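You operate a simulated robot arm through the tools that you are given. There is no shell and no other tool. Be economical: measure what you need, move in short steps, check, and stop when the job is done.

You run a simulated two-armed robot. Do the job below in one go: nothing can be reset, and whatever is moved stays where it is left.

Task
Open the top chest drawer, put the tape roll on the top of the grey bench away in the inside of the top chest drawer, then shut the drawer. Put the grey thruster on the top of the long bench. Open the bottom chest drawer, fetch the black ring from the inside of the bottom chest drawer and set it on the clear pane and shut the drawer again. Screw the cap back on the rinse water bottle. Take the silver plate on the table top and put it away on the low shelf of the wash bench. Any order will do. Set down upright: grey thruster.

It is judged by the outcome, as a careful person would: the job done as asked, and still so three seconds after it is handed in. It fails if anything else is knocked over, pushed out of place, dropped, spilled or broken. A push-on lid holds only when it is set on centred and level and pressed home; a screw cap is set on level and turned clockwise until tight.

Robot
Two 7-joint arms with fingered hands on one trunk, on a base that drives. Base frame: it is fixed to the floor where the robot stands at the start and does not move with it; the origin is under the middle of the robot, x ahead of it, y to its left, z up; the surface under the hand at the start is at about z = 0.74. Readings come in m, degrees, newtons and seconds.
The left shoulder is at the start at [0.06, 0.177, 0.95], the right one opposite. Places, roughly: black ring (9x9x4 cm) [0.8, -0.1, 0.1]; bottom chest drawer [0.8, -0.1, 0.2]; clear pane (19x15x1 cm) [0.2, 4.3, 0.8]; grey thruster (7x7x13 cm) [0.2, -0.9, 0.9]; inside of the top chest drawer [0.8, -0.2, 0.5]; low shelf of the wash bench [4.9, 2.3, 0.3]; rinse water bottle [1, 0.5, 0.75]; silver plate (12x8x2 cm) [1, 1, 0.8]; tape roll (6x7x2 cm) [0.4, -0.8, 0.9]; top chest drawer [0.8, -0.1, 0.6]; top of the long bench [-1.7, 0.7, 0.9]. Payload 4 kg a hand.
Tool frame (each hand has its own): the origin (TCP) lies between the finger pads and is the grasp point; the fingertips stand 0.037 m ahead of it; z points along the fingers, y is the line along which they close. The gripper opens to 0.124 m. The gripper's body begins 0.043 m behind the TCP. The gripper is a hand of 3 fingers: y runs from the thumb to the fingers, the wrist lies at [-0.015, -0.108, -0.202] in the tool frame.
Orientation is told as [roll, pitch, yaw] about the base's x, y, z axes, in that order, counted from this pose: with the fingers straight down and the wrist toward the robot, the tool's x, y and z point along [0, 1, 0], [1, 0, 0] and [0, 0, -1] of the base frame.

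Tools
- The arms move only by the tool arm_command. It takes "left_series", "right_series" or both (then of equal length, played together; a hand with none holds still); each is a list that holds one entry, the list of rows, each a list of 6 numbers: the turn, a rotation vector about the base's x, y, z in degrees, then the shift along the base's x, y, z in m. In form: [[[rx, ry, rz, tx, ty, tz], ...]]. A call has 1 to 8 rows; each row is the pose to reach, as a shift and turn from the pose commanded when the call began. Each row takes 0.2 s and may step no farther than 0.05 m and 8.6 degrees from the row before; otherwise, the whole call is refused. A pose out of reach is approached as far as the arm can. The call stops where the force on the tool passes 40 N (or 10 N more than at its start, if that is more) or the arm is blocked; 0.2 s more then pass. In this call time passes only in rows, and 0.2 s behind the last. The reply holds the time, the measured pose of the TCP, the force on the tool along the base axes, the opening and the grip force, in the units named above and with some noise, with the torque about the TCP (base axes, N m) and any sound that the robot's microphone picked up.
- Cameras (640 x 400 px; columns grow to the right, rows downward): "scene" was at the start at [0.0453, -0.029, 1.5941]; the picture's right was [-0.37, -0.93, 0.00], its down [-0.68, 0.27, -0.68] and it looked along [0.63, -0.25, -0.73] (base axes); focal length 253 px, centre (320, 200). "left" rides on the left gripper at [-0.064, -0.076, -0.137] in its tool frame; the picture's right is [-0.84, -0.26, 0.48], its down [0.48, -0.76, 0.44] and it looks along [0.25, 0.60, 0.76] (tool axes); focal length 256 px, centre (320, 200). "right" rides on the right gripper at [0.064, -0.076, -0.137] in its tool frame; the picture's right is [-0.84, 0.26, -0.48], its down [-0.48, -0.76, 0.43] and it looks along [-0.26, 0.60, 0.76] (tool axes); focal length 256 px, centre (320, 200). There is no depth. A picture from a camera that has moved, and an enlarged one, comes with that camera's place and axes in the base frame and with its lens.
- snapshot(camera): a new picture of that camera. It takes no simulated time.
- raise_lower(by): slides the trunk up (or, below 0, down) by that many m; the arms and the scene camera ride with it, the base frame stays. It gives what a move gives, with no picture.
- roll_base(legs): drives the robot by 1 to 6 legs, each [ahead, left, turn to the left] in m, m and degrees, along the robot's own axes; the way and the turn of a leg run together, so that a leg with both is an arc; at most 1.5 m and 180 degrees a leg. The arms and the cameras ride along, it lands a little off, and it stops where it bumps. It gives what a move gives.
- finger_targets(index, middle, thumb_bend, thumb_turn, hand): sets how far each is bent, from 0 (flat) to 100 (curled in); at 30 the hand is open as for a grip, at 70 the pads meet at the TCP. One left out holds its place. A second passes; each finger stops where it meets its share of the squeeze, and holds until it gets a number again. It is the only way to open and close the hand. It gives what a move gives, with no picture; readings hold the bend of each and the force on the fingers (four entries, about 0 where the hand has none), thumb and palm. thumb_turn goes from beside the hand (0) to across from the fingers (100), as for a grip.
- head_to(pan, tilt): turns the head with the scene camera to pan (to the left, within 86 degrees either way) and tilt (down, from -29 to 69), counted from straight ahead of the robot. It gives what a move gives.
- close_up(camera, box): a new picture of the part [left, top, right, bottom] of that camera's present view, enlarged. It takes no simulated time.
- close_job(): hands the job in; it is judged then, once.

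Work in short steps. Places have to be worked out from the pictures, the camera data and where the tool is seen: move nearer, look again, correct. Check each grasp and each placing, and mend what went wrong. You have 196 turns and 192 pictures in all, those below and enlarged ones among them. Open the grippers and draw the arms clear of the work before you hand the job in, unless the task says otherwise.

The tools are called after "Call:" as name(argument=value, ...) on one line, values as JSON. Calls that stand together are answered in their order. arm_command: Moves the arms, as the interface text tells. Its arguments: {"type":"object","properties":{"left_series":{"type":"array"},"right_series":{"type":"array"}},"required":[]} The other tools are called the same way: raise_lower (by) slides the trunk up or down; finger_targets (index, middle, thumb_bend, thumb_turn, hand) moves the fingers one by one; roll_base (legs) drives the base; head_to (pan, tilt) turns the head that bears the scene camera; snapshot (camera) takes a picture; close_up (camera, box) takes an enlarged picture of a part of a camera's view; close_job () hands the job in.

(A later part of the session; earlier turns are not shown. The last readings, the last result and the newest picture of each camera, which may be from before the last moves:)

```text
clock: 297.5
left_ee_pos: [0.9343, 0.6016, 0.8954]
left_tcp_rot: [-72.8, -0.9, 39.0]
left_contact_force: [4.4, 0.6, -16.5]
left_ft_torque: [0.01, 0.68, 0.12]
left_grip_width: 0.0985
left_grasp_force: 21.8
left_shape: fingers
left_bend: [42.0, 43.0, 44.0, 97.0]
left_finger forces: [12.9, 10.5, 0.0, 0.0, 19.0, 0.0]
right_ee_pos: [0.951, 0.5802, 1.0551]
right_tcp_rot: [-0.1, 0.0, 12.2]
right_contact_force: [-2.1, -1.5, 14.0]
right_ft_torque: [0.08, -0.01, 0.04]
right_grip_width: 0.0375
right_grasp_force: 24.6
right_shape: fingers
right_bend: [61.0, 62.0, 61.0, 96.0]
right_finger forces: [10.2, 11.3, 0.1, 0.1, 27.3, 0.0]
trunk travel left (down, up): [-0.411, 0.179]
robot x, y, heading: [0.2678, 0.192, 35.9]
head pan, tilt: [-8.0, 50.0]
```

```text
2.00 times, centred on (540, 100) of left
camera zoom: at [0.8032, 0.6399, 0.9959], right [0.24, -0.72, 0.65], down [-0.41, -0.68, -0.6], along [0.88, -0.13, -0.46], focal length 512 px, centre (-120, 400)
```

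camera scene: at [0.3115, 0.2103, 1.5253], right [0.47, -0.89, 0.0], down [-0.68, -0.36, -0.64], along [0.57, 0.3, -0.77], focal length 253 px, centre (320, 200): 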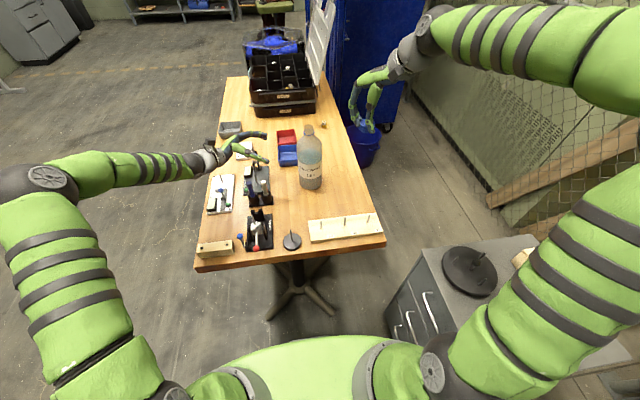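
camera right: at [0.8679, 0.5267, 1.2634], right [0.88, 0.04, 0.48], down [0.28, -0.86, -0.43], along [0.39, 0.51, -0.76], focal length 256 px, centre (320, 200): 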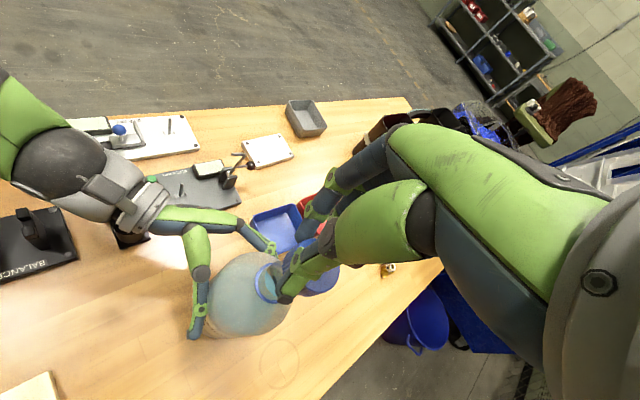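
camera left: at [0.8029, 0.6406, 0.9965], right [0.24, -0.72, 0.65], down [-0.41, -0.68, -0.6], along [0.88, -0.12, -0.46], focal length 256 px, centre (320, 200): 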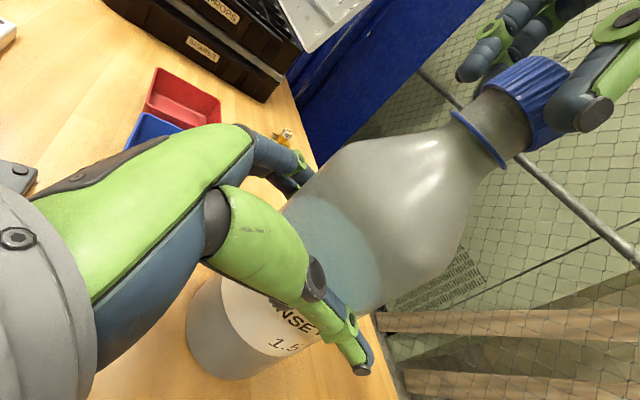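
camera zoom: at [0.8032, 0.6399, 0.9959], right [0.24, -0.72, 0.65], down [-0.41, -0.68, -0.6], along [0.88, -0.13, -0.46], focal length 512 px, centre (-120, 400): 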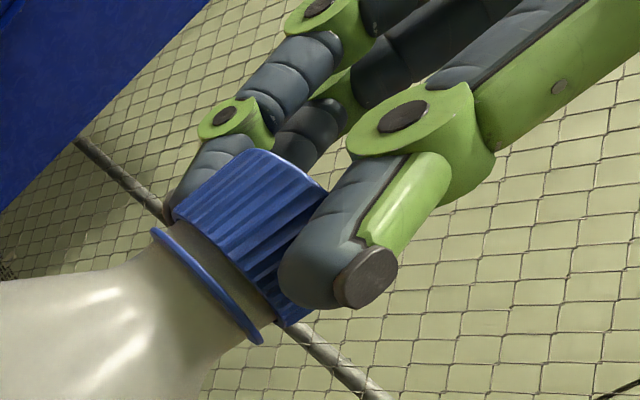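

The cap went further down, steadily. I release, rotate the open hand back 64° and regrip for the next stroke.

Call:
finger_targets(hand="right", index=48, middle=48, thumb_bend=48)

Call:
arm_command(right_series=[[[0, 0, 8, -0.0003, 0.0003, 0.001], [0, 0, 16, -0.0006, 0.0006, 0.001], [0, 0, 24, -0.0009, 0.0009, 0.001], [0, 0, 32, -0.0012, 0.0012, 0.001], [0, 0, 40, -0.0015, 0.0015, 0], [0, 0, 48, -0.0018, 0.0018, 0], [0, 0, 56, -0.0021, 0.0021, 0], [0, 0, 64, -0.0023, 0.0023, 0]]])

Call:
finger_targets(hand="right", index=75, middle=75, thumb_bend=75)

Call:
arm_command(right_series=[[[0, 0, -8, 0.0003, -0.0001, 0], [0, 0, -16, 0.0006, -0.0003, -0.001], [0, 0, -24, 0.0009, -0.0006, -0.001], [0, 0, -32, 0.0013, -0.0009, -0.002], [0, 0, -40, 0.0016, -0.0012, -0.002], [0, 0, -48, 0.0019, -0.0016, -0.002], [0, 0, -56, 0.0021, -0.0019, -0.003], [0, 0, -64, 0.0023, -0.0023, -0.003]]])

Call:
close_up(camera="left", box=[440, 0, 640, 200])

```text
clock: 298.5
left_ee_pos: [0.933, 0.6028, 0.8955]
left_tcp_rot: [-72.8, -0.9, 39.0]
left_contact_force: [0.6, 2.4, -4.3]
left_ft_torque: [0.17, 0.06, 0.06]
left_grip_width: 0.0985
left_grasp_force: 22.2
left_shape: fingers
left_bend: [43.0, 43.0, 44.0, 98.0]
left_finger forces: [11.6, 10.9, 0.0, 0.0, 21.5, 0.0]
right_ee_pos: [0.9524, 0.5801, 1.0545]
right_tcp_rot: [0.0, 0.2, 12.3]
right_contact_force: [1.7, 0.1, 0.7]
right_ft_torque: [0.02, 0.0, 0.02]
right_grip_width: 0.0682
right_grasp_force: 0.1
right_shape: fingers
right_bend: [48.0, 48.0, 48.0, 97.0]
right_finger forces: [0.1, 0.0, 0.0, 0.0, 0.0, 0.1]
trunk travel left (down, up): [-0.411, 0.179]
robot x, y, heading: [0.2666, 0.1895, 35.6]
head pan, tilt: [-8.0, 50.0]
```

```text
clock: 300.3
left_ee_pos: [0.9324, 0.6029, 0.8956]
left_tcp_rot: [-72.7, -1.0, 39.0]
left_contact_force: [0.1, 1.6, -3.1]
left_ft_torque: [0.15, 0.02, 0.07]
left_grip_width: 0.0986
left_grasp_force: 22.0
left_shape: fingers
left_bend: [43.0, 43.0, 44.0, 97.0]
left_finger forces: [11.8, 10.9, 0.0, 0.0, 21.2, 0.1]
right_ee_pos: [0.9504, 0.5828, 1.0549]
right_tcp_rot: [0.0, 0.0, 76.4]
right_contact_force: [0.2, 0.2, -0.3]
right_ft_torque: [0.01, -0.02, 0.0]
right_grip_width: 0.0682
right_grasp_force: 0.0
right_shape: fingers
right_bend: [48.0, 48.0, 48.0, 98.0]
right_finger forces: [0.0, 0.0, 0.0, 0.1, 0.0, 0.0]
trunk travel left (down, up): [-0.411, 0.179]
robot x, y, heading: [0.2708, 0.1921, 35.7]
head pan, tilt: [-8.0, 50.0]
```

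```text
clock: 301.3
left_ee_pos: [0.9328, 0.6023, 0.8946]
left_tcp_rot: [-72.7, -1.0, 38.9]
left_contact_force: [-0.8, 4.0, -10.9]
left_ft_torque: [0.01, 0.49, -0.04]
left_grip_width: 0.0989
left_grasp_force: 21.8
left_shape: fingers
left_bend: [43.0, 43.0, 44.0, 97.0]
left_finger forces: [12.0, 9.4, 0.0, 0.1, 21.0, 0.0]
right_ee_pos: [0.9505, 0.5841, 1.055]
right_tcp_rot: [0.0, 0.0, 76.3]
right_contact_force: [0.9, -0.7, 5.8]
right_ft_torque: [0.08, -0.02, 0.01]
right_grip_width: 0.0348
right_grasp_force: 21.3
right_shape: fingers
right_bend: [62.0, 61.0, 61.0, 96.0]
right_finger forces: [8.5, 11.3, 0.0, 0.0, 23.5, 0.0]
trunk travel left (down, up): [-0.411, 0.179]
robot x, y, heading: [0.2668, 0.188, 35.8]
head pan, tilt: [-8.0, 50.0]
```

```text
clock: 303.1
left_ee_pos: [0.9334, 0.6009, 0.8954]
left_tcp_rot: [-72.6, -0.9, 39.0]
left_contact_force: [4.5, -4.9, -16.0]
left_ft_torque: [0.07, 0.56, 0.08]
left_grip_width: 0.0989
left_grasp_force: 20.7
left_shape: fingers
left_bend: [43.0, 43.0, 44.0, 98.0]
left_finger forces: [11.8, 9.7, 0.1, 0.1, 19.0, 0.0]
right_ee_pos: [0.9517, 0.5808, 1.0526]
right_tcp_rot: [0.2, -0.1, 12.1]
right_contact_force: [-0.8, 3.7, 19.4]
right_ft_torque: [0.21, -0.08, 0.07]
right_grip_width: 0.0349
right_grasp_force: 25.9
right_shape: fingers
right_bend: [62.0, 61.0, 61.0, 95.0]
right_finger forces: [11.3, 12.5, 0.1, 0.0, 29.1, 0.0]
trunk travel left (down, up): [-0.411, 0.179]
robot x, y, heading: [0.2647, 0.1879, 35.9]
head pan, tilt: [-8.0, 50.0]
```

```text
2.00 times, centred on (540, 100) of left
camera zoom: at [0.803, 0.6396, 0.9963], right [0.24, -0.72, 0.65], down [-0.41, -0.68, -0.6], along [0.88, -0.13, -0.46], focal length 512 px, centre (-120, 400)
```

zoom: 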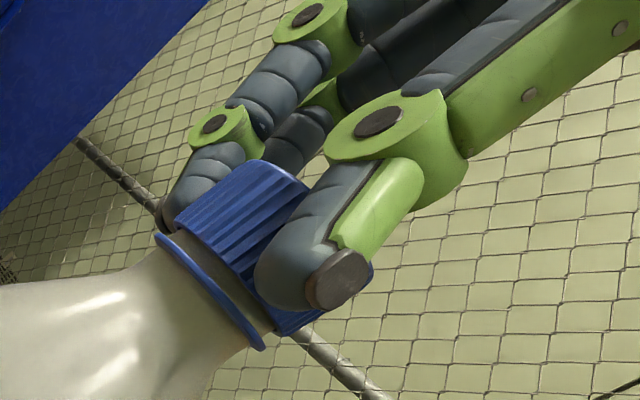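

The cap keeps descending toward the collar. I repeat the stroke.

Call:
finger_targets(hand="right", index=48, middle=48, thumb_bend=48)

Call:
arm_command(right_series=[[[0, 0, 8, -0.0003, 0.0003, 0.001], [0, 0, 16, -0.0006, 0.0006, 0.001], [0, 0, 24, -0.0009, 0.0009, 0.001], [0, 0, 32, -0.0012, 0.0012, 0.001], [0, 0, 40, -0.0015, 0.0015, 0.001], [0, 0, 48, -0.0018, 0.0018, 0.001], [0, 0, 56, -0.0021, 0.0021, 0.001], [0, 0, 64, -0.0023, 0.0023, 0.001]]])

Call:
finger_targets(hand="right", index=75, middle=75, thumb_bend=75)

Call:
arm_command(right_series=[[[0, 0, -8, 0.0003, -0.0001, 0], [0, 0, -16, 0.0006, -0.0003, -0.001], [0, 0, -24, 0.0009, -0.0006, -0.001], [0, 0, -32, 0.0013, -0.0009, -0.001], [0, 0, -40, 0.0016, -0.0012, -0.002], [0, 0, -48, 0.0019, -0.0016, -0.002], [0, 0, -56, 0.0021, -0.0019, -0.002], [0, 0, -64, 0.0023, -0.0023, -0.003]]])

Call:
close_up(camera="left", box=[440, 0, 640, 200])

```text
clock: 304.1
left_ee_pos: [0.9343, 0.6017, 0.8966]
left_tcp_rot: [-72.8, -0.9, 39.0]
left_contact_force: [1.1, 2.1, -2.9]
left_ft_torque: [0.09, 0.01, 0.06]
left_grip_width: 0.0988
left_grasp_force: 22.6
left_shape: fingers
left_bend: [43.0, 43.0, 44.0, 98.0]
left_finger forces: [11.8, 11.0, 0.0, 0.1, 21.2, 0.0]
right_ee_pos: [0.9529, 0.5807, 1.0504]
right_tcp_rot: [0.0, 0.1, 12.3]
right_contact_force: [0.5, 0.8, -0.7]
right_ft_torque: [-0.02, -0.04, -0.01]
right_grip_width: 0.0683
right_grasp_force: 0.1
right_shape: fingers
right_bend: [48.0, 48.0, 48.0, 97.0]
right_finger forces: [0.0, 0.1, 0.0, 0.0, 0.0, 0.0]
trunk travel left (down, up): [-0.411, 0.179]
robot x, y, heading: [0.2694, 0.191, 35.5]
head pan, tilt: [-8.0, 50.0]
```

```text
clock: 305.9
left_ee_pos: [0.9324, 0.6016, 0.8959]
left_tcp_rot: [-72.6, -1.0, 39.0]
left_contact_force: [0.6, 2.9, -1.4]
left_ft_torque: [0.1, -0.09, 0.13]
left_grip_width: 0.0987
left_grasp_force: 21.7
left_shape: fingers
left_bend: [43.0, 43.0, 44.0, 97.0]
left_finger forces: [12.0, 10.9, 0.0, 0.0, 20.7, 0.1]
right_ee_pos: [0.9498, 0.5849, 1.0528]
right_tcp_rot: [0.0, 0.0, 76.5]
right_contact_force: [-0.1, 0.0, 0.1]
right_ft_torque: [-0.01, 0.0, 0.03]
right_grip_width: 0.0681
right_grasp_force: 0.1
right_shape: fingers
right_bend: [48.0, 48.0, 48.0, 98.0]
right_finger forces: [0.0, 0.0, 0.1, 0.1, 0.0, 0.0]
trunk travel left (down, up): [-0.411, 0.179]
robot x, y, heading: [0.2633, 0.1894, 35.8]
head pan, tilt: [-8.0, 50.0]
```

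```text
clock: 306.9
left_ee_pos: [0.933, 0.6026, 0.8943]
left_tcp_rot: [-72.7, -0.9, 38.9]
left_contact_force: [-0.9, 3.6, -11.3]
left_ft_torque: [-0.03, 0.52, -0.02]
left_grip_width: 0.0987
left_grasp_force: 21.8
left_shape: fingers
left_bend: [43.0, 43.0, 44.0, 97.0]
left_finger forces: [11.8, 9.5, 0.1, 0.0, 21.4, 0.1]
right_ee_pos: [0.9489, 0.5842, 1.0532]
right_tcp_rot: [0.0, 0.0, 76.3]
right_contact_force: [-0.1, -2.7, 5.7]
right_ft_torque: [0.1, -0.03, 0.04]
right_grip_width: 0.034
right_grasp_force: 21.2
right_shape: fingers
right_bend: [62.0, 61.0, 61.0, 96.0]
right_finger forces: [9.3, 10.1, 0.1, 0.1, 23.1, 0.0]
trunk travel left (down, up): [-0.411, 0.179]
robot x, y, heading: [0.2642, 0.1902, 35.8]
head pan, tilt: [-8.0, 50.0]
```

```text
clock: 308.7
left_ee_pos: [0.9326, 0.5999, 0.8971]
left_tcp_rot: [-72.7, -1.1, 38.9]
left_contact_force: [2.0, -10.1, -15.1]
left_ft_torque: [0.1, 0.39, -0.03]
left_grip_width: 0.0987
left_grasp_force: 20.7
left_shape: fingers
left_bend: [43.0, 44.0, 43.0, 98.0]
left_finger forces: [10.7, 9.2, 0.0, 0.0, 22.2, 0.0]
right_ee_pos: [0.9498, 0.5816, 1.0519]
right_tcp_rot: [0.0, -0.1, 12.2]
right_contact_force: [0.9, 5.7, 19.4]
right_ft_torque: [0.28, -0.27, 0.03]
right_grip_width: 0.0334
right_grasp_force: 25.1
right_shape: fingers
right_bend: [62.0, 61.0, 61.0, 95.0]
right_finger forces: [12.4, 12.5, 0.0, 0.0, 24.4, 0.1]
trunk travel left (down, up): [-0.411, 0.179]
robot x, y, heading: [0.2703, 0.1921, 35.9]
head pan, tilt: [-8.0, 50.0]
```

```text
2.00 times, centred on (540, 100) of left
camera zoom: at [0.803, 0.6392, 0.9965], right [0.24, -0.72, 0.65], down [-0.41, -0.68, -0.6], along [0.88, -0.13, -0.46], focal length 512 px, centre (-120, 400)
```

zoom: 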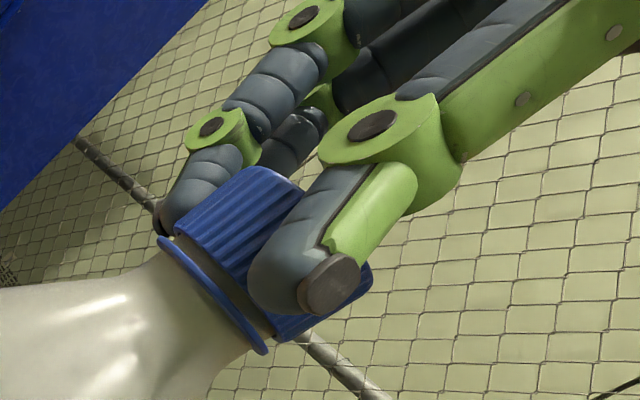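

The gap to the collar hardly changed this time, so it may be near tight. I do another stroke, without downward feed, to read the torque.

Call:
finger_targets(hand="right", index=48, middle=48, thumb_bend=48)

Call:
close_up(camera="left", box=[440, 40, 600, 200])

Call:
arm_command(right_series=[[[0, 0, 8, -0.0003, 0.0003, 0.001], [0, 0, 16, -0.0006, 0.0006, 0.001], [0, 0, 24, -0.0009, 0.0009, 0.001], [0, 0, 32, -0.0012, 0.0012, 0.001], [0, 0, 40, -0.0015, 0.0015, 0.001], [0, 0, 48, -0.0018, 0.0018, 0.001], [0, 0, 56, -0.0021, 0.0021, 0.001], [0, 0, 64, -0.0023, 0.0023, 0.001]]])

Call:
finger_targets(hand="right", index=85, middle=85, thumb_bend=85)

Call:
arm_command(right_series=[[[0, 0, -8, 0.0003, -0.0001, 0], [0, 0, -16, 0.0006, -0.0003, 0], [0, 0, -24, 0.0009, -0.0006, 0], [0, 0, -32, 0.0013, -0.0009, 0]]])

Call:
arm_command(right_series=[[[0, 0, -8, 0.0003, -0.0003, 0], [0, 0, -16, 0.0006, -0.0007, 0], [0, 0, -24, 0.0008, -0.001, 0], [0, 0, -32, 0.001, -0.0014, 0]]])

```text
clock: 309.7
left_ee_pos: [0.934, 0.6035, 0.8967]
left_tcp_rot: [-72.8, -1.0, 39.1]
left_contact_force: [0.6, 3.0, -1.1]
left_ft_torque: [0.12, -0.02, 0.09]
left_grip_width: 0.0987
left_grasp_force: 21.0
left_shape: fingers
left_bend: [43.0, 43.0, 43.0, 97.0]
left_finger forces: [12.0, 10.6, 0.0, 0.1, 20.9, 0.0]
right_ee_pos: [0.9502, 0.5796, 1.0491]
right_tcp_rot: [0.1, 0.0, 12.3]
right_contact_force: [0.7, -0.4, -0.3]
right_ft_torque: [0.01, -0.03, -0.03]
right_grip_width: 0.0681
right_grasp_force: 0.0
right_shape: fingers
right_bend: [48.0, 48.0, 48.0, 97.0]
right_finger forces: [0.0, 0.1, 0.1, 0.1, 0.1, 0.0]
trunk travel left (down, up): [-0.411, 0.179]
robot x, y, heading: [0.2665, 0.1911, 36.0]
head pan, tilt: [-8.0, 50.0]
```

```text
2.50 times, centred on (520, 120) of left
camera zoom: at [0.8031, 0.6408, 0.9969], right [0.24, -0.72, 0.65], down [-0.41, -0.68, -0.6], along [0.88, -0.12, -0.46], focal length 640 px, centre (-180, 400)
```

zoom: 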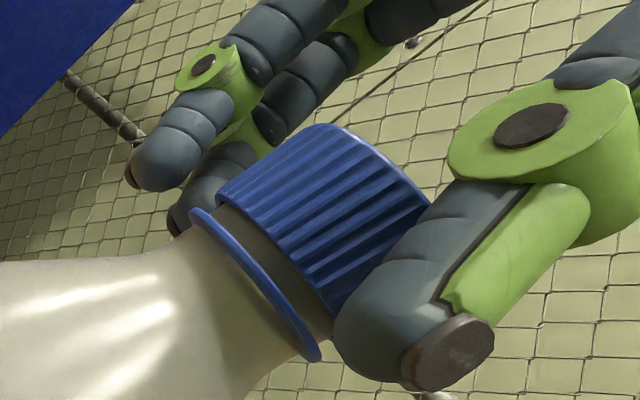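

```text
clock: 311.5
left_ee_pos: [0.9327, 0.603, 0.8967]
left_tcp_rot: [-72.7, -1.0, 39.1]
left_contact_force: [1.5, 3.7, 0.1]
left_ft_torque: [0.09, -0.11, 0.12]
left_grip_width: 0.0987
left_grasp_force: 21.6
left_shape: fingers
left_bend: [43.0, 43.0, 44.0, 97.0]
left_finger forces: [11.8, 10.8, 0.1, 0.1, 19.9, 0.0]
right_ee_pos: [0.9485, 0.5832, 1.0495]
right_tcp_rot: [0.0, 0.1, 76.4]
right_contact_force: [0.5, -0.5, -0.8]
right_ft_torque: [0.0, 0.04, -0.01]
right_grip_width: 0.0681
right_grasp_force: 0.0
right_shape: fingers
right_bend: [48.0, 48.0, 48.0, 98.0]
right_finger forces: [0.0, 0.0, 0.1, 0.1, 0.0, 0.0]
trunk travel left (down, up): [-0.411, 0.179]
robot x, y, heading: [0.2658, 0.191, 35.7]
head pan, tilt: [-8.0, 50.0]
```

```text
clock: 312.5
left_ee_pos: [0.9322, 0.603, 0.8955]
left_tcp_rot: [-72.7, -1.0, 38.9]
left_contact_force: [-0.1, 3.0, -10.6]
left_ft_torque: [-0.03, 0.48, 0.11]
left_grip_width: 0.0988
left_grasp_force: 21.1
left_shape: fingers
left_bend: [43.0, 43.0, 44.0, 97.0]
left_finger forces: [12.0, 9.4, 0.1, 0.0, 20.2, 0.0]
right_ee_pos: [0.9493, 0.5825, 1.0492]
right_tcp_rot: [0.0, 0.0, 76.3]
right_contact_force: [0.2, -2.4, 4.9]
right_ft_torque: [0.22, -0.06, 0.01]
right_grip_width: 0.0301
right_grasp_force: 24.3
right_shape: fingers
right_bend: [62.0, 60.0, 59.0, 95.0]
right_finger forces: [10.6, 12.8, 0.1, 0.1, 24.5, 0.1]
trunk travel left (down, up): [-0.411, 0.179]
robot x, y, heading: [0.2679, 0.1917, 35.4]
head pan, tilt: [-8.0, 50.0]
```

```text
clock: 313.5
left_ee_pos: [0.9323, 0.6021, 0.8955]
left_tcp_rot: [-72.7, -0.9, 38.9]
left_contact_force: [1.5, -2.5, -11.3]
left_ft_torque: [-0.03, 0.61, -0.02]
left_grip_width: 0.0984
left_grasp_force: 20.3
left_shape: fingers
left_bend: [43.0, 43.0, 44.0, 97.0]
left_finger forces: [11.5, 9.4, 0.1, 0.0, 20.4, 0.0]
right_ee_pos: [0.9517, 0.5823, 1.0503]
right_tcp_rot: [0.1, 0.0, 44.2]
right_contact_force: [-1.5, 1.3, 6.0]
right_ft_torque: [0.19, -0.21, 0.02]
right_grip_width: 0.0302
right_grasp_force: 24.8
right_shape: fingers
right_bend: [62.0, 60.0, 59.0, 95.0]
right_finger forces: [11.5, 13.3, 0.1, 0.0, 23.9, 0.1]
trunk travel left (down, up): [-0.411, 0.179]
robot x, y, heading: [0.2652, 0.1926, 35.9]
head pan, tilt: [-8.0, 50.0]
```

```text
clock: 314.5
left_ee_pos: [0.9343, 0.6012, 0.8966]
left_tcp_rot: [-72.8, -0.9, 38.9]
left_contact_force: [1.5, -6.3, -10.1]
left_ft_torque: [-0.03, 0.45, -0.32]
left_grip_width: 0.0986
left_grasp_force: 22.1
left_shape: fingers
left_bend: [43.0, 44.0, 44.0, 97.0]
left_finger forces: [11.3, 9.5, 0.0, 0.0, 22.3, 0.0]
right_ee_pos: [0.9509, 0.5806, 1.0505]
right_tcp_rot: [0.0, -0.1, 12.2]
right_contact_force: [-1.2, 3.7, 8.7]
right_ft_torque: [0.27, -0.34, 0.28]
right_grip_width: 0.0294
right_grasp_force: 24.1
right_shape: fingers
right_bend: [62.0, 59.0, 59.0, 97.0]
right_finger forces: [12.6, 13.5, 0.0, 0.0, 22.4, 0.0]
trunk travel left (down, up): [-0.411, 0.179]
robot x, y, heading: [0.2666, 0.1953, 35.7]
head pan, tilt: [-8.0, 50.0]
```

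Torque rose to 0.3 N·m on both hands, so it is tightening. One more stroke to make it firm.

Call:
finger_targets(hand="right", index=48, middle=48, thumb_bend=48)

Call:
arm_command(right_series=[[[0, 0, 8, 0.0, 0.0003, 0], [0, 0, 16, 0, 0.0006, 0], [0, 0, 24, 0, 0.0009, 0], [0, 0, 32, 0, 0.0012, 0], [0, 0, 40, 0, 0.0015, 0], [0, 0, 48, 0, 0.0018, 0], [0, 0, 56, 0, 0.0018, 0], [0, 0, 64, 0, 0.0018, 0]]])

Call:
close_up(camera="scene", box=[285, 85, 335, 135])

Call:
finger_targets(hand="right", index=85, middle=85, thumb_bend=85)

Call:
arm_command(right_series=[[[0, 0, -8, 0.0003, -0.0001, 0], [0, 0, -16, 0.0006, -0.0003, 0], [0, 0, -24, 0.0009, -0.0006, 0], [0, 0, -32, 0.0013, -0.0009, 0]]])

Call:
arm_command(right_series=[[[0, 0, -8, 0.0003, -0.0003, 0], [0, 0, -16, 0.0006, -0.0007, 0], [0, 0, -24, 0.0008, -0.001, 0], [0, 0, -32, 0.001, -0.0014, 0]]])

```text
clock: 315.5
left_ee_pos: [0.9336, 0.6021, 0.8965]
left_tcp_rot: [-72.7, -1.0, 39.0]
left_contact_force: [0.6, 1.2, -5.0]
left_ft_torque: [0.07, 0.09, 0.05]
left_grip_width: 0.0985
left_grasp_force: 22.4
left_shape: fingers
left_bend: [43.0, 43.0, 44.0, 97.0]
left_finger forces: [11.9, 10.9, 0.1, 0.0, 22.2, 0.1]
right_ee_pos: [0.9505, 0.5804, 1.0505]
right_tcp_rot: [0.0, 0.1, 12.3]
right_contact_force: [-0.4, 0.8, 0.4]
right_ft_torque: [-0.02, 0.0, -0.02]
right_grip_width: 0.0682
right_grasp_force: 0.0
right_shape: fingers
right_bend: [48.0, 48.0, 48.0, 97.0]
right_finger forces: [0.0, 0.0, 0.0, 0.0, 0.0, 0.0]
trunk travel left (down, up): [-0.411, 0.179]
robot x, y, heading: [0.2625, 0.1916, 35.4]
head pan, tilt: [-8.0, 50.0]
```

```text
clock: 317.3
left_ee_pos: [0.9325, 0.6021, 0.8966]
left_tcp_rot: [-72.6, -0.9, 38.9]
left_contact_force: [0.7, 1.7, -3.3]
left_ft_torque: [0.11, 0.02, 0.08]
left_grip_width: 0.0987
left_grasp_force: 22.4
left_shape: fingers
left_bend: [43.0, 43.0, 44.0, 97.0]
left_finger forces: [12.0, 10.9, 0.0, 0.0, 21.4, 0.0]
right_ee_pos: [0.9515, 0.5815, 1.0499]
right_tcp_rot: [0.0, -0.1, 76.5]
right_contact_force: [-0.8, -0.1, 0.1]
right_ft_torque: [0.02, -0.03, 0.01]
right_grip_width: 0.0683
right_grasp_force: 0.0
right_shape: fingers
right_bend: [48.0, 48.0, 48.0, 98.0]
right_finger forces: [0.0, 0.0, 0.0, 0.0, 0.0, 0.0]
trunk travel left (down, up): [-0.411, 0.179]
robot x, y, heading: [0.2679, 0.1877, 35.7]
head pan, tilt: [-8.0, 50.0]
```

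```text
8.00 times, centred on (310, 110) of scene
camera zoom: at [0.3116, 0.2103, 1.5253], right [0.46, -0.89, 0.0], down [-0.68, -0.36, -0.64], along [0.57, 0.3, -0.77], focal length 2026 px, centre (400, 920)
```

zoom: 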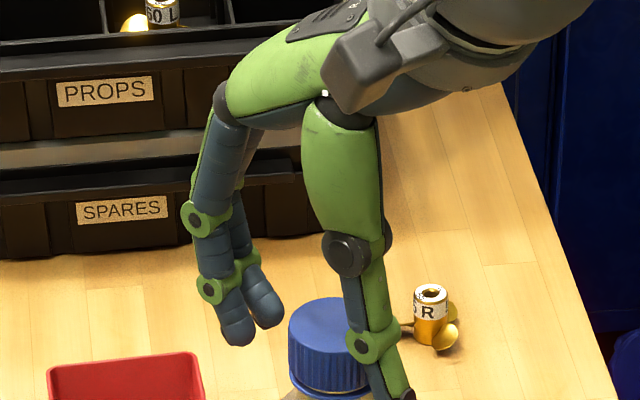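

```text
clock: 318.3
left_ee_pos: [0.9331, 0.6018, 0.8965]
left_tcp_rot: [-72.7, -0.8, 38.9]
left_contact_force: [0.2, 4.3, -10.2]
left_ft_torque: [-0.02, 0.47, -0.06]
left_grip_width: 0.0985
left_grasp_force: 21.1
left_shape: fingers
left_bend: [43.0, 43.0, 44.0, 97.0]
left_finger forces: [12.3, 9.9, 0.1, 0.0, 20.5, 0.1]
right_ee_pos: [0.9511, 0.5822, 1.0497]
right_tcp_rot: [0.0, 0.1, 76.3]
right_contact_force: [-0.2, -3.5, 5.8]
right_ft_torque: [0.15, -0.07, 0.11]
right_grip_width: 0.0343
right_grasp_force: 24.2
right_shape: fingers
right_bend: [61.0, 61.0, 59.0, 96.0]
right_finger forces: [10.4, 12.4, 0.0, 0.0, 24.9, 0.1]
trunk travel left (down, up): [-0.411, 0.179]
robot x, y, heading: [0.2639, 0.1914, 35.6]
head pan, tilt: [-8.0, 50.0]
```

```text
clock: 319.3
left_ee_pos: [0.9324, 0.599, 0.8983]
left_tcp_rot: [-72.9, -1.1, 38.7]
left_contact_force: [3.0, -8.7, -4.8]
left_ft_torque: [0.0, 0.37, -0.15]
left_grip_width: 0.0982
left_grasp_force: 20.8
left_shape: fingers
left_bend: [43.0, 43.0, 44.0, 96.0]
left_finger forces: [11.3, 9.2, 0.1, 0.0, 21.0, 0.0]
right_ee_pos: [0.9528, 0.581, 1.0494]
right_tcp_rot: [0.1, 0.0, 44.1]
right_contact_force: [-2.8, 4.8, 7.0]
right_ft_torque: [0.19, -0.05, 0.01]
right_grip_width: 0.0099
right_grasp_force: 11.1
right_shape: fingers
right_bend: [67.0, 62.0, 62.0, 95.0]
right_finger forces: [2.2, 9.5, 0.0, 0.0, 10.9, 0.0]
trunk travel left (down, up): [-0.411, 0.179]
robot x, y, heading: [0.2645, 0.1932, 35.6]
head pan, tilt: [-8.0, 50.0]
```

```text
clock: 320.3
left_ee_pos: [0.933, 0.6023, 0.8975]
left_tcp_rot: [-72.8, -1.1, 38.9]
left_contact_force: [-4.3, -14.7, 5.6]
left_ft_torque: [0.0, -0.48, -0.56]
left_grip_width: 0.0978
left_grasp_force: 20.0
left_shape: fingers
left_bend: [45.0, 45.0, 43.0, 97.0]
left_finger forces: [7.8, 7.8, 0.0, 0.0, 24.6, 0.0]
right_ee_pos: [0.9531, 0.5794, 1.0505]
right_tcp_rot: [0.1, -0.1, 12.2]
right_contact_force: [2.9, 9.9, 2.2]
right_ft_torque: [0.35, -0.16, 0.21]
right_grip_width: 0.0002
right_grasp_force: 5.1
right_shape: fingers
right_bend: [68.0, 64.0, 81.0, 97.0]
right_finger forces: [0.0, 10.0, 0.0, 0.0, 0.1, 0.0]
trunk travel left (down, up): [-0.411, 0.179]
robot x, y, heading: [0.2661, 0.1934, 35.8]
head pan, tilt: [-8.0, 50.0]
```

This time the fingers slipped off the cap because it no longer turned: it is tight. I open, lift the right hand away and inspect.

Call:
finger_targets(hand="right", index=40, middle=40, thumb_bend=40)

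Call:
arm_command(right_series=[[[0, 0, 0, 0, 0, 0.03], [0, 0, 0, 0, 0, 0.07], [0, 0, 0, 0, 0, 0.11], [0, 0, 0, 0, -0.03, 0.14], [0, 0, 0, 0, -0.07, 0.15]]])

Call:
close_up(camera="left", box=[440, 40, 600, 200])

Call:
close_up(camera="scene", box=[240, 85, 380, 205])

```text
clock: 321.3
left_ee_pos: [0.9331, 0.6023, 0.8973]
left_tcp_rot: [-72.8, -0.9, 39.1]
left_contact_force: [-1.4, 3.3, 5.1]
left_ft_torque: [0.0, -0.15, 0.1]
left_grip_width: 0.0976
left_grasp_force: 19.9
left_shape: fingers
left_bend: [43.0, 44.0, 43.0, 96.0]
left_finger forces: [10.6, 9.8, 0.0, 0.0, 19.3, 0.0]
right_ee_pos: [0.9529, 0.5804, 1.0512]
right_tcp_rot: [0.0, 0.1, 12.3]
right_contact_force: [-0.1, -0.3, 0.7]
right_ft_torque: [-0.05, 0.02, -0.01]
right_grip_width: 0.0932
right_grasp_force: 0.0
right_shape: fingers
right_bend: [40.0, 40.0, 40.0, 97.0]
right_finger forces: [0.1, 0.0, 0.0, 0.1, 0.1, 0.1]
trunk travel left (down, up): [-0.411, 0.179]
robot x, y, heading: [0.2632, 0.1941, 35.8]
head pan, tilt: [-8.0, 50.0]
```

```text
clock: 322.5
left_ee_pos: [0.9318, 0.6018, 0.8973]
left_tcp_rot: [-72.9, -1.0, 39.0]
left_contact_force: [-1.4, 4.5, 7.7]
left_ft_torque: [-0.03, -0.23, 0.07]
left_grip_width: 0.0975
left_grasp_force: 20.1
left_shape: fingers
left_bend: [43.0, 44.0, 44.0, 96.0]
left_finger forces: [10.6, 9.8, 0.0, 0.0, 19.3, 0.0]
right_ee_pos: [0.9518, 0.5108, 1.2011]
right_tcp_rot: [-0.1, 0.0, 12.4]
right_contact_force: [0.0, -0.2, -0.3]
right_ft_torque: [0.01, 0.04, -0.01]
right_grip_width: 0.0931
right_grasp_force: 0.0
right_shape: fingers
right_bend: [40.0, 40.0, 40.0, 98.0]
right_finger forces: [0.0, 0.1, 0.1, 0.0, 0.1, 0.0]
trunk travel left (down, up): [-0.411, 0.179]
robot x, y, heading: [0.2673, 0.188, 35.7]
head pan, tilt: [-8.0, 50.0]
```

```text
2.50 times, centred on (520, 120) of left
camera zoom: at [0.8024, 0.6397, 0.9972], right [0.24, -0.72, 0.65], down [-0.41, -0.68, -0.6], along [0.88, -0.13, -0.46], focal length 640 px, centre (-180, 400)
```

zoom: 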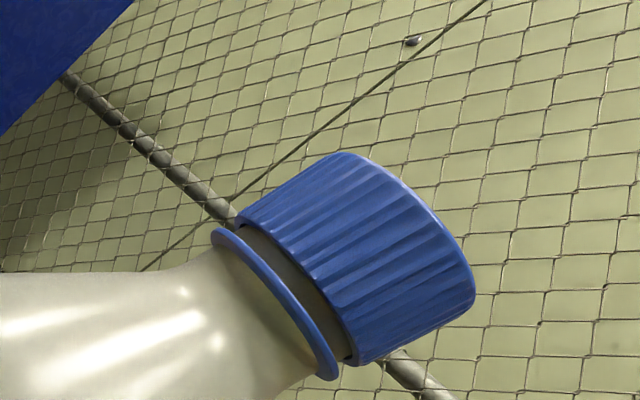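

```text
3.33 times, centred on (310, 145) of scene
camera zoom: at [0.3103, 0.2093, 1.5253], right [0.46, -0.89, 0.0], down [-0.68, -0.36, -0.64], along [0.57, 0.3, -0.77], focal length 844 px, centre (353, 383)
```

zoom: 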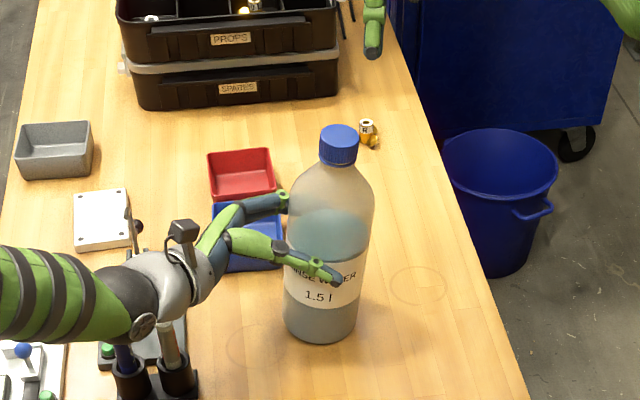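

The cap sits level, but the bottle leans ~5° in the left grip. I rotate the left hand 4.5° to set it upright again and re-look.

Call:
arm_command(left_series=[[[-1.8, -1.3, 0, 0, 0, 0], [-3.6, -2.6, 0, 0, 0, 0]]])

Call:
close_up(camera="scene", box=[260, 95, 360, 195])

Call:
snapshot(camera="right")

```text
clock: 323.1
left_ee_pos: [0.933, 0.6032, 0.8961]
left_tcp_rot: [-77.2, -0.7, 38.9]
left_contact_force: [-2.2, 2.9, 3.8]
left_ft_torque: [-0.02, 0.12, -0.02]
left_grip_width: 0.0975
left_grasp_force: 19.2
left_shape: fingers
left_bend: [43.0, 44.0, 44.0, 96.0]
left_finger forces: [10.1, 9.1, 0.0, 0.1, 20.2, 0.0]
right_ee_pos: [0.9507, 0.5105, 1.2002]
right_tcp_rot: [0.0, -0.1, 12.2]
right_contact_force: [0.2, -1.2, 0.5]
right_ft_torque: [0.01, -0.04, -0.01]
right_grip_width: 0.093
right_grasp_force: 0.0
right_shape: fingers
right_bend: [40.0, 40.0, 40.0, 98.0]
right_finger forces: [0.0, 0.1, 0.0, 0.1, 0.0, 0.1]
trunk travel left (down, up): [-0.411, 0.179]
robot x, y, heading: [0.2667, 0.1894, 35.8]
head pan, tilt: [-8.0, 50.0]
```

```text
4.00 times, centred on (310, 145) of scene
camera zoom: at [0.3105, 0.2101, 1.5253], right [0.46, -0.89, 0.0], down [-0.68, -0.36, -0.64], along [0.57, 0.3, -0.77], focal length 1013 px, centre (360, 420)
```

zoom: 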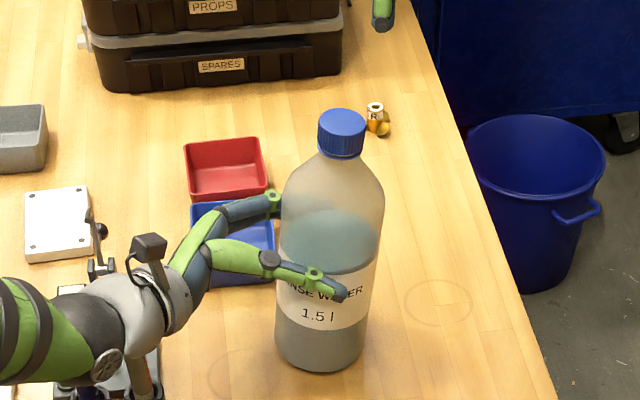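

```text
21 pictures are left
camera right: at [0.8634, 0.5559, 1.3375], right [0.43, -0.76, 0.48], down [-0.64, -0.63, -0.43], along [0.64, -0.12, -0.76], focal length 256 px, centre (320, 200)
```

right: 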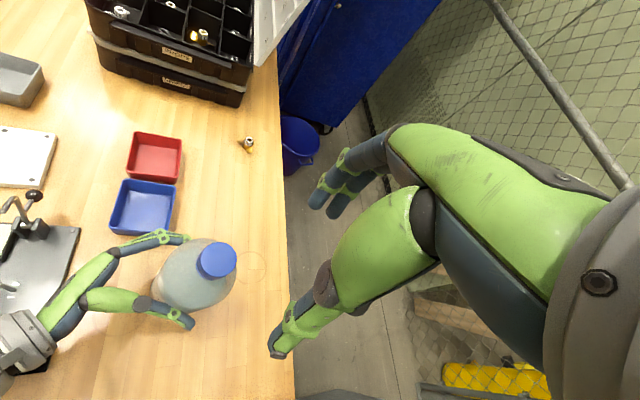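

The lean persists because it is gripped; it should settle flat when let go. I loosen the left fingers gradually so the base sets down softly.

Call:
finger_targets(hand="left", index=42, middle=42, thumb_bend=42)

Call:
finger_targets(hand="left", index=41, middle=41, thumb_bend=41)

Call:
finger_targets(hand="left", index=39, middle=39, thumb_bend=39)

Call:
close_up(camera="scene", box=[260, 95, 360, 195])

```text
clock: 324.1
left_ee_pos: [0.9339, 0.6026, 0.8958]
left_tcp_rot: [-77.3, -0.6, 39.0]
left_contact_force: [-2.1, 2.4, 1.3]
left_ft_torque: [-0.08, 0.18, -0.07]
left_grip_width: 0.0963
left_grasp_force: 6.0
left_shape: fingers
left_bend: [40.0, 40.0, 41.0, 96.0]
left_finger forces: [2.5, 2.4, 0.1, 0.1, 6.7, 0.0]
right_ee_pos: [0.9516, 0.5107, 1.2014]
right_tcp_rot: [0.0, 0.0, 12.3]
right_contact_force: [-0.6, -0.2, -0.1]
right_ft_torque: [0.05, 0.03, -0.02]
right_grip_width: 0.093
right_grasp_force: 0.1
right_shape: fingers
right_bend: [40.0, 40.0, 40.0, 98.0]
right_finger forces: [0.1, 0.0, 0.0, 0.1, 0.0, 0.1]
trunk travel left (down, up): [-0.411, 0.179]
robot x, y, heading: [0.2685, 0.1908, 36.0]
head pan, tilt: [-8.0, 50.0]
```

```text
clock: 325.1
left_ee_pos: [0.9349, 0.6036, 0.8973]
left_tcp_rot: [-77.2, -0.8, 39.0]
left_contact_force: [-1.6, 2.1, 2.2]
left_ft_torque: [-0.11, 0.16, -0.07]
left_grip_width: 0.0968
left_grasp_force: 5.0
left_shape: fingers
left_bend: [40.0, 40.0, 40.0, 97.0]
left_finger forces: [1.7, 1.8, 0.1, 0.0, 5.0, 0.0]
right_ee_pos: [0.9526, 0.51, 1.1996]
right_tcp_rot: [0.0, -0.1, 12.4]
right_contact_force: [-0.4, 0.8, -0.7]
right_ft_torque: [-0.03, -0.01, -0.04]
right_grip_width: 0.093
right_grasp_force: 0.0
right_shape: fingers
right_bend: [40.0, 40.0, 40.0, 98.0]
right_finger forces: [0.0, 0.1, 0.1, 0.0, 0.0, 0.1]
trunk travel left (down, up): [-0.411, 0.179]
robot x, y, heading: [0.2661, 0.189, 35.6]
head pan, tilt: [-8.0, 50.0]
```

```text
clock: 326.1
left_ee_pos: [0.9338, 0.6033, 0.8956]
left_tcp_rot: [-77.2, -0.7, 38.9]
left_contact_force: [-2.3, 2.0, -1.0]
left_ft_torque: [0.0, -0.02, 0.0]
left_grip_width: 0.0988
left_grasp_force: 2.2
left_shape: fingers
left_bend: [38.0, 38.0, 39.0, 98.0]
left_finger forces: [0.7, 0.8, 0.0, 0.1, 2.2, 0.0]
right_ee_pos: [0.9525, 0.5097, 1.2008]
right_tcp_rot: [0.0, 0.2, 12.3]
right_contact_force: [0.0, -0.1, 0.5]
right_ft_torque: [-0.04, -0.01, 0.0]
right_grip_width: 0.0932
right_grasp_force: 0.1
right_shape: fingers
right_bend: [40.0, 40.0, 40.0, 98.0]
right_finger forces: [0.0, 0.0, 0.0, 0.0, 0.0, 0.1]
trunk travel left (down, up): [-0.411, 0.179]
robot x, y, heading: [0.266, 0.1912, 35.9]
head pan, tilt: [-8.0, 50.0]
```

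```text
4.00 times, centred on (310, 145) of scene
camera zoom: at [0.311, 0.2102, 1.5253], right [0.46, -0.89, 0.0], down [-0.68, -0.36, -0.64], along [0.57, 0.3, -0.77], focal length 1013 px, centre (360, 420)
```

zoom: 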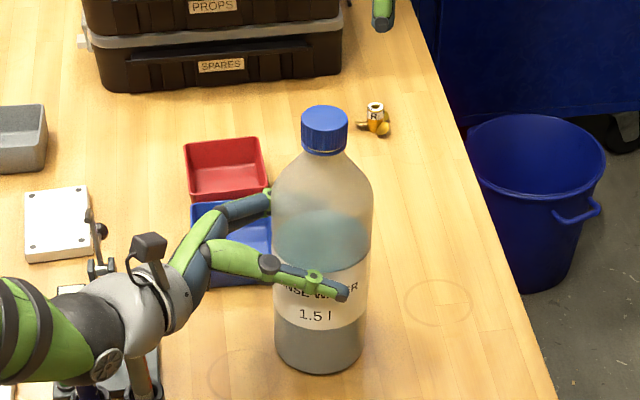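

Nearly upright; the left palm is still nudging it. I open the left hand fully and withdraw it to the left.

Call:
finger_targets(hand="left", index=30, middle=30, thumb_bend=30)

Call:
arm_command(left_series=[[[0, 0, 0, -0.005, 0.007, 0], [0, 0, 0, -0.01, 0.014, 0.0]]])

Call:
close_up(camera="scene", box=[260, 95, 360, 195])

```text
clock: 327.1
left_ee_pos: [0.9333, 0.6036, 0.8961]
left_tcp_rot: [-77.3, -0.8, 39.0]
left_contact_force: [0.1, -0.1, 0.0]
left_ft_torque: [-0.02, 0.02, -0.01]
left_grip_width: 0.1233
left_grasp_force: 0.0
left_shape: fingers
left_bend: [30.0, 30.0, 30.0, 98.0]
left_finger forces: [0.1, 0.0, 0.1, 0.0, 0.1, 0.1]
right_ee_pos: [0.9526, 0.5103, 1.1997]
right_tcp_rot: [-0.1, 0.1, 12.4]
right_contact_force: [0.3, 0.1, 0.5]
right_ft_torque: [0.02, 0.02, -0.02]
right_grip_width: 0.0931
right_grasp_force: 0.0
right_shape: fingers
right_bend: [40.0, 40.0, 40.0, 98.0]
right_finger forces: [0.0, 0.0, 0.1, 0.1, 0.0, 0.1]
trunk travel left (down, up): [-0.411, 0.179]
robot x, y, heading: [0.2658, 0.1942, 35.7]
head pan, tilt: [-8.0, 50.0]
```

```text
clock: 327.7
left_ee_pos: [0.9227, 0.6189, 0.8954]
left_tcp_rot: [-77.2, -0.7, 39.0]
left_contact_force: [-0.3, -0.1, 0.2]
left_ft_torque: [0.0, -0.03, -0.02]
left_grip_width: 0.1231
left_grasp_force: 0.0
left_shape: fingers
left_bend: [30.0, 30.0, 30.0, 98.0]
left_finger forces: [0.0, 0.0, 0.0, 0.0, 0.1, 0.0]
right_ee_pos: [0.9527, 0.5108, 1.2009]
right_tcp_rot: [0.0, 0.1, 12.3]
right_contact_force: [-0.9, -0.4, -0.1]
right_ft_torque: [0.02, 0.01, -0.02]
right_grip_width: 0.0933
right_grasp_force: 0.0
right_shape: fingers
right_bend: [40.0, 40.0, 40.0, 98.0]
right_finger forces: [0.0, 0.0, 0.0, 0.0, 0.0, 0.1]
trunk travel left (down, up): [-0.411, 0.179]
robot x, y, heading: [0.2646, 0.1895, 35.9]
head pan, tilt: [-8.0, 50.0]
```

```text
4.00 times, centred on (310, 145) of scene
camera zoom: at [0.3109, 0.2101, 1.5253], right [0.46, -0.89, 0.0], down [-0.68, -0.36, -0.64], along [0.57, 0.3, -0.77], focal length 1013 px, centre (360, 420)
```

zoom: 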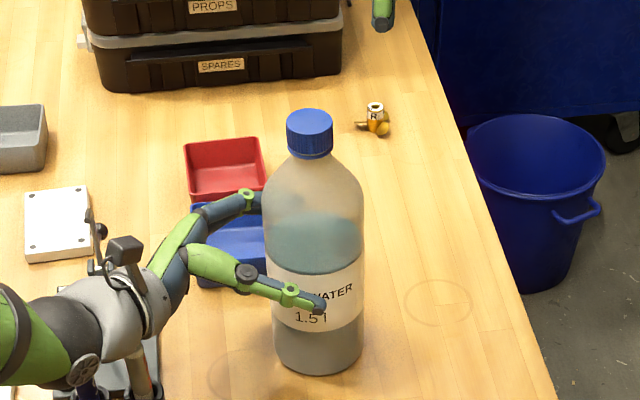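

The bottle now stands upright at (0.949, 0.595). To verify tightness I steady it again with the left hand and take one more well-centred turn.

Call:
arm_command(left_series=[[[0, 0, 0, 0.003, -0.004, 0], [0, 0, 0, 0.005, -0.006, 0], [0, 0, 0, 0.005, -0.006, 0], [0, 0, 0, 0.005, -0.006, 0], [0, 0, 0, 0.005, -0.006, 0], [0, 0, 0, 0.005, -0.006, 0], [0, 0, 0, 0.005, -0.006, 0], [0, 0, 0, 0.005, -0.006, 0]]], right_series=[[[0, 0, 8, 0, 0.011, 0], [0, 0, 16, 0, 0.022, 0], [0, 0, 24, -0.001, 0.033, 0], [0, 0, 32, -0.001, 0.044, 0], [0, 0, 40, -0.002, 0.055, 0], [0, 0, 48, -0.002, 0.066, 0], [0, 0, 56, -0.003, 0.077, 0], [0, 0, 64, -0.003, 0.088, 0]]])

Call:
finger_targets(hand="left", index=55, middle=55, thumb_bend=55)

Call:
arm_command(right_series=[[[0, 0, 0, 0, 0, -0.045], [0, 0, 0, 0, 0, -0.09], [0, 0, 0, 0, 0, -0.125], [0, 0, 0, 0, 0, -0.15]]])

Call:
close_up(camera="scene", box=[275, 85, 335, 145])

```text
clock: 329.5
left_ee_pos: [0.9281, 0.6123, 0.8949]
left_tcp_rot: [-77.2, -0.7, 39.0]
left_contact_force: [-0.3, 0.0, 0.0]
left_ft_torque: [-0.02, -0.02, 0.01]
left_grip_width: 0.1233
left_grasp_force: 0.1
left_shape: fingers
left_bend: [30.0, 30.0, 30.0, 98.0]
left_finger forces: [0.1, 0.0, 0.0, 0.0, 0.1, 0.0]
right_ee_pos: [0.9513, 0.5971, 1.2001]
right_tcp_rot: [0.0, 0.1, 76.4]
right_contact_force: [0.1, -0.1, -0.7]
right_ft_torque: [0.01, -0.01, 0.01]
right_grip_width: 0.0931
right_grasp_force: 0.1
right_shape: fingers
right_bend: [40.0, 40.0, 40.0, 98.0]
right_finger forces: [0.0, 0.0, 0.1, 0.1, 0.0, 0.0]
trunk travel left (down, up): [-0.411, 0.179]
robot x, y, heading: [0.2651, 0.1926, 35.8]
head pan, tilt: [-8.0, 50.0]
```

```text
clock: 330.5
left_ee_pos: [0.9285, 0.6117, 0.8954]
left_tcp_rot: [-77.0, -0.7, 39.0]
left_contact_force: [-1.4, 1.2, -0.5]
left_ft_torque: [0.12, 0.05, 0.02]
left_grip_width: 0.0993
left_grasp_force: 22.4
left_shape: fingers
left_bend: [42.0, 42.0, 44.0, 97.0]
left_finger forces: [12.1, 9.5, 0.0, 0.0, 22.6, 0.0]
right_ee_pos: [0.951, 0.5971, 1.201]
right_tcp_rot: [0.0, 0.1, 76.3]
right_contact_force: [-0.7, 0.2, 0.0]
right_ft_torque: [-0.02, 0.01, 0.01]
right_grip_width: 0.0933
right_grasp_force: 0.0
right_shape: fingers
right_bend: [40.0, 40.0, 40.0, 98.0]
right_finger forces: [0.1, 0.0, 0.0, 0.0, 0.1, 0.1]
trunk travel left (down, up): [-0.411, 0.179]
robot x, y, heading: [0.2653, 0.1939, 35.6]
head pan, tilt: [-8.0, 50.0]
```

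```text
clock: 331.5
left_ee_pos: [0.9282, 0.6122, 0.896]
left_tcp_rot: [-77.3, -0.7, 39.0]
left_contact_force: [-2.1, 1.3, -0.3]
left_ft_torque: [0.07, 0.08, -0.02]
left_grip_width: 0.0992
left_grasp_force: 22.2
left_shape: fingers
left_bend: [42.0, 42.0, 44.0, 97.0]
left_finger forces: [12.2, 9.5, 0.0, 0.1, 22.5, 0.0]
right_ee_pos: [0.9523, 0.5979, 1.051]
right_tcp_rot: [0.0, 0.2, 76.3]
right_contact_force: [-0.1, 0.3, 0.4]
right_ft_torque: [-0.01, -0.01, 0.04]
right_grip_width: 0.0932
right_grasp_force: 0.0
right_shape: fingers
right_bend: [40.0, 40.0, 40.0, 98.0]
right_finger forces: [0.1, 0.0, 0.0, 0.0, 0.0, 0.0]
trunk travel left (down, up): [-0.411, 0.179]
robot x, y, heading: [0.2644, 0.1903, 35.9]
head pan, tilt: [-8.0, 50.0]
```

```text
6.67 times, centred on (305, 115) of scene
camera zoom: at [0.3112, 0.2103, 1.5253], right [0.46, -0.89, 0.0], down [-0.68, -0.36, -0.64], along [0.57, 0.3, -0.77], focal length 1688 px, centre (420, 767)
```

zoom: 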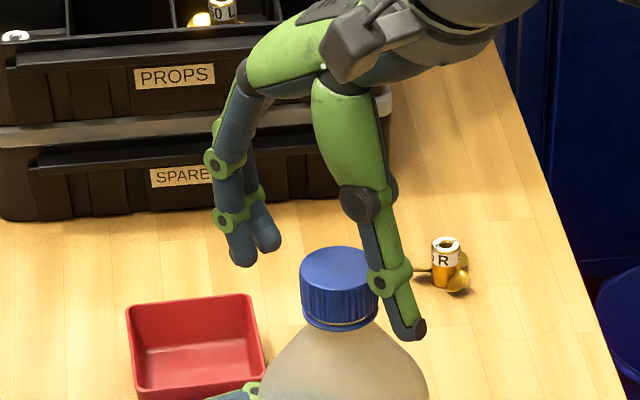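

The cap is now down at the collar. I close the right hand and give a final clockwise turn in two halves, reading torque.

Call:
finger_targets(hand="right", index=85, middle=85, thumb_bend=85)

Call:
arm_command(right_series=[[[0, 0, -8, 0.0002, -0.0001, 0], [0, 0, -16, 0.0004, -0.0003, 0], [0, 0, -24, 0.0007, -0.0005, 0]]])

Call:
arm_command(right_series=[[[0, 0, -8, 0.0002, -0.0002, 0], [0, 0, -16, 0.0004, -0.0004, 0], [0, 0, -24, 0.0007, -0.0007, 0]]])

```text
clock: 332.5
left_ee_pos: [0.929, 0.6129, 0.8975]
left_tcp_rot: [-77.2, -0.8, 39.0]
left_contact_force: [-0.5, 11.8, 0.7]
left_ft_torque: [0.0, 0.11, 0.29]
left_grip_width: 0.099
left_grasp_force: 23.3
left_shape: fingers
left_bend: [41.0, 42.0, 45.0, 97.0]
left_finger forces: [13.9, 11.3, 0.0, 0.0, 21.3, 0.1]
right_ee_pos: [0.9517, 0.5985, 1.051]
right_tcp_rot: [0.0, 0.1, 76.3]
right_contact_force: [0.6, -7.7, 4.4]
right_ft_torque: [-0.14, -0.02, 0.02]
right_grip_width: 0.0363
right_grasp_force: 22.7
right_shape: fingers
right_bend: [61.0, 63.0, 57.0, 96.0]
right_finger forces: [8.8, 10.1, 0.1, 0.0, 26.7, 0.0]
trunk travel left (down, up): [-0.411, 0.179]
robot x, y, heading: [0.2694, 0.188, 35.7]
head pan, tilt: [-8.0, 50.0]
```

```text
clock: 333.3
left_ee_pos: [0.9278, 0.6125, 0.8957]
left_tcp_rot: [-77.1, -0.8, 39.1]
left_contact_force: [-3.0, 12.4, -0.3]
left_ft_torque: [-0.01, 0.11, 0.15]
left_grip_width: 0.0994
left_grasp_force: 23.8
left_shape: fingers
left_bend: [41.0, 42.0, 45.0, 97.0]
left_finger forces: [13.8, 11.3, 0.0, 0.1, 22.3, 0.0]
right_ee_pos: [0.9521, 0.5979, 1.0517]
right_tcp_rot: [0.1, 0.0, 52.3]
right_contact_force: [0.5, -9.0, 6.6]
right_ft_torque: [-0.1, -0.1, 0.14]
right_grip_width: 0.0363
right_grasp_force: 24.1
right_shape: fingers
right_bend: [62.0, 63.0, 57.0, 97.0]
right_finger forces: [8.5, 12.3, 0.0, 0.1, 26.7, 0.0]
trunk travel left (down, up): [-0.411, 0.179]
robot x, y, heading: [0.2683, 0.1907, 35.4]
head pan, tilt: [-8.0, 50.0]
```

```text
clock: 334.1
left_ee_pos: [0.9286, 0.6103, 0.8954]
left_tcp_rot: [-77.2, -0.6, 38.9]
left_contact_force: [5.5, 7.0, 0.7]
left_ft_torque: [-0.08, 0.38, -0.34]
left_grip_width: 0.0988
left_grasp_force: 24.2
left_shape: fingers
left_bend: [41.0, 42.0, 46.0, 97.0]
left_finger forces: [15.8, 11.8, 0.0, 0.0, 21.1, 0.0]
right_ee_pos: [0.9526, 0.5976, 1.0511]
right_tcp_rot: [0.1, -0.1, 28.3]
right_contact_force: [-5.6, -4.9, 9.9]
right_ft_torque: [0.1, 0.12, 0.63]
right_grip_width: 0.036
right_grasp_force: 25.1
right_shape: fingers
right_bend: [63.0, 61.0, 56.0, 100.0]
right_finger forces: [10.9, 12.9, 0.0, 0.0, 26.2, 0.0]
trunk travel left (down, up): [-0.411, 0.179]
robot x, y, heading: [0.2667, 0.1901, 35.9]
head pan, tilt: [-8.0, 50.0]
```

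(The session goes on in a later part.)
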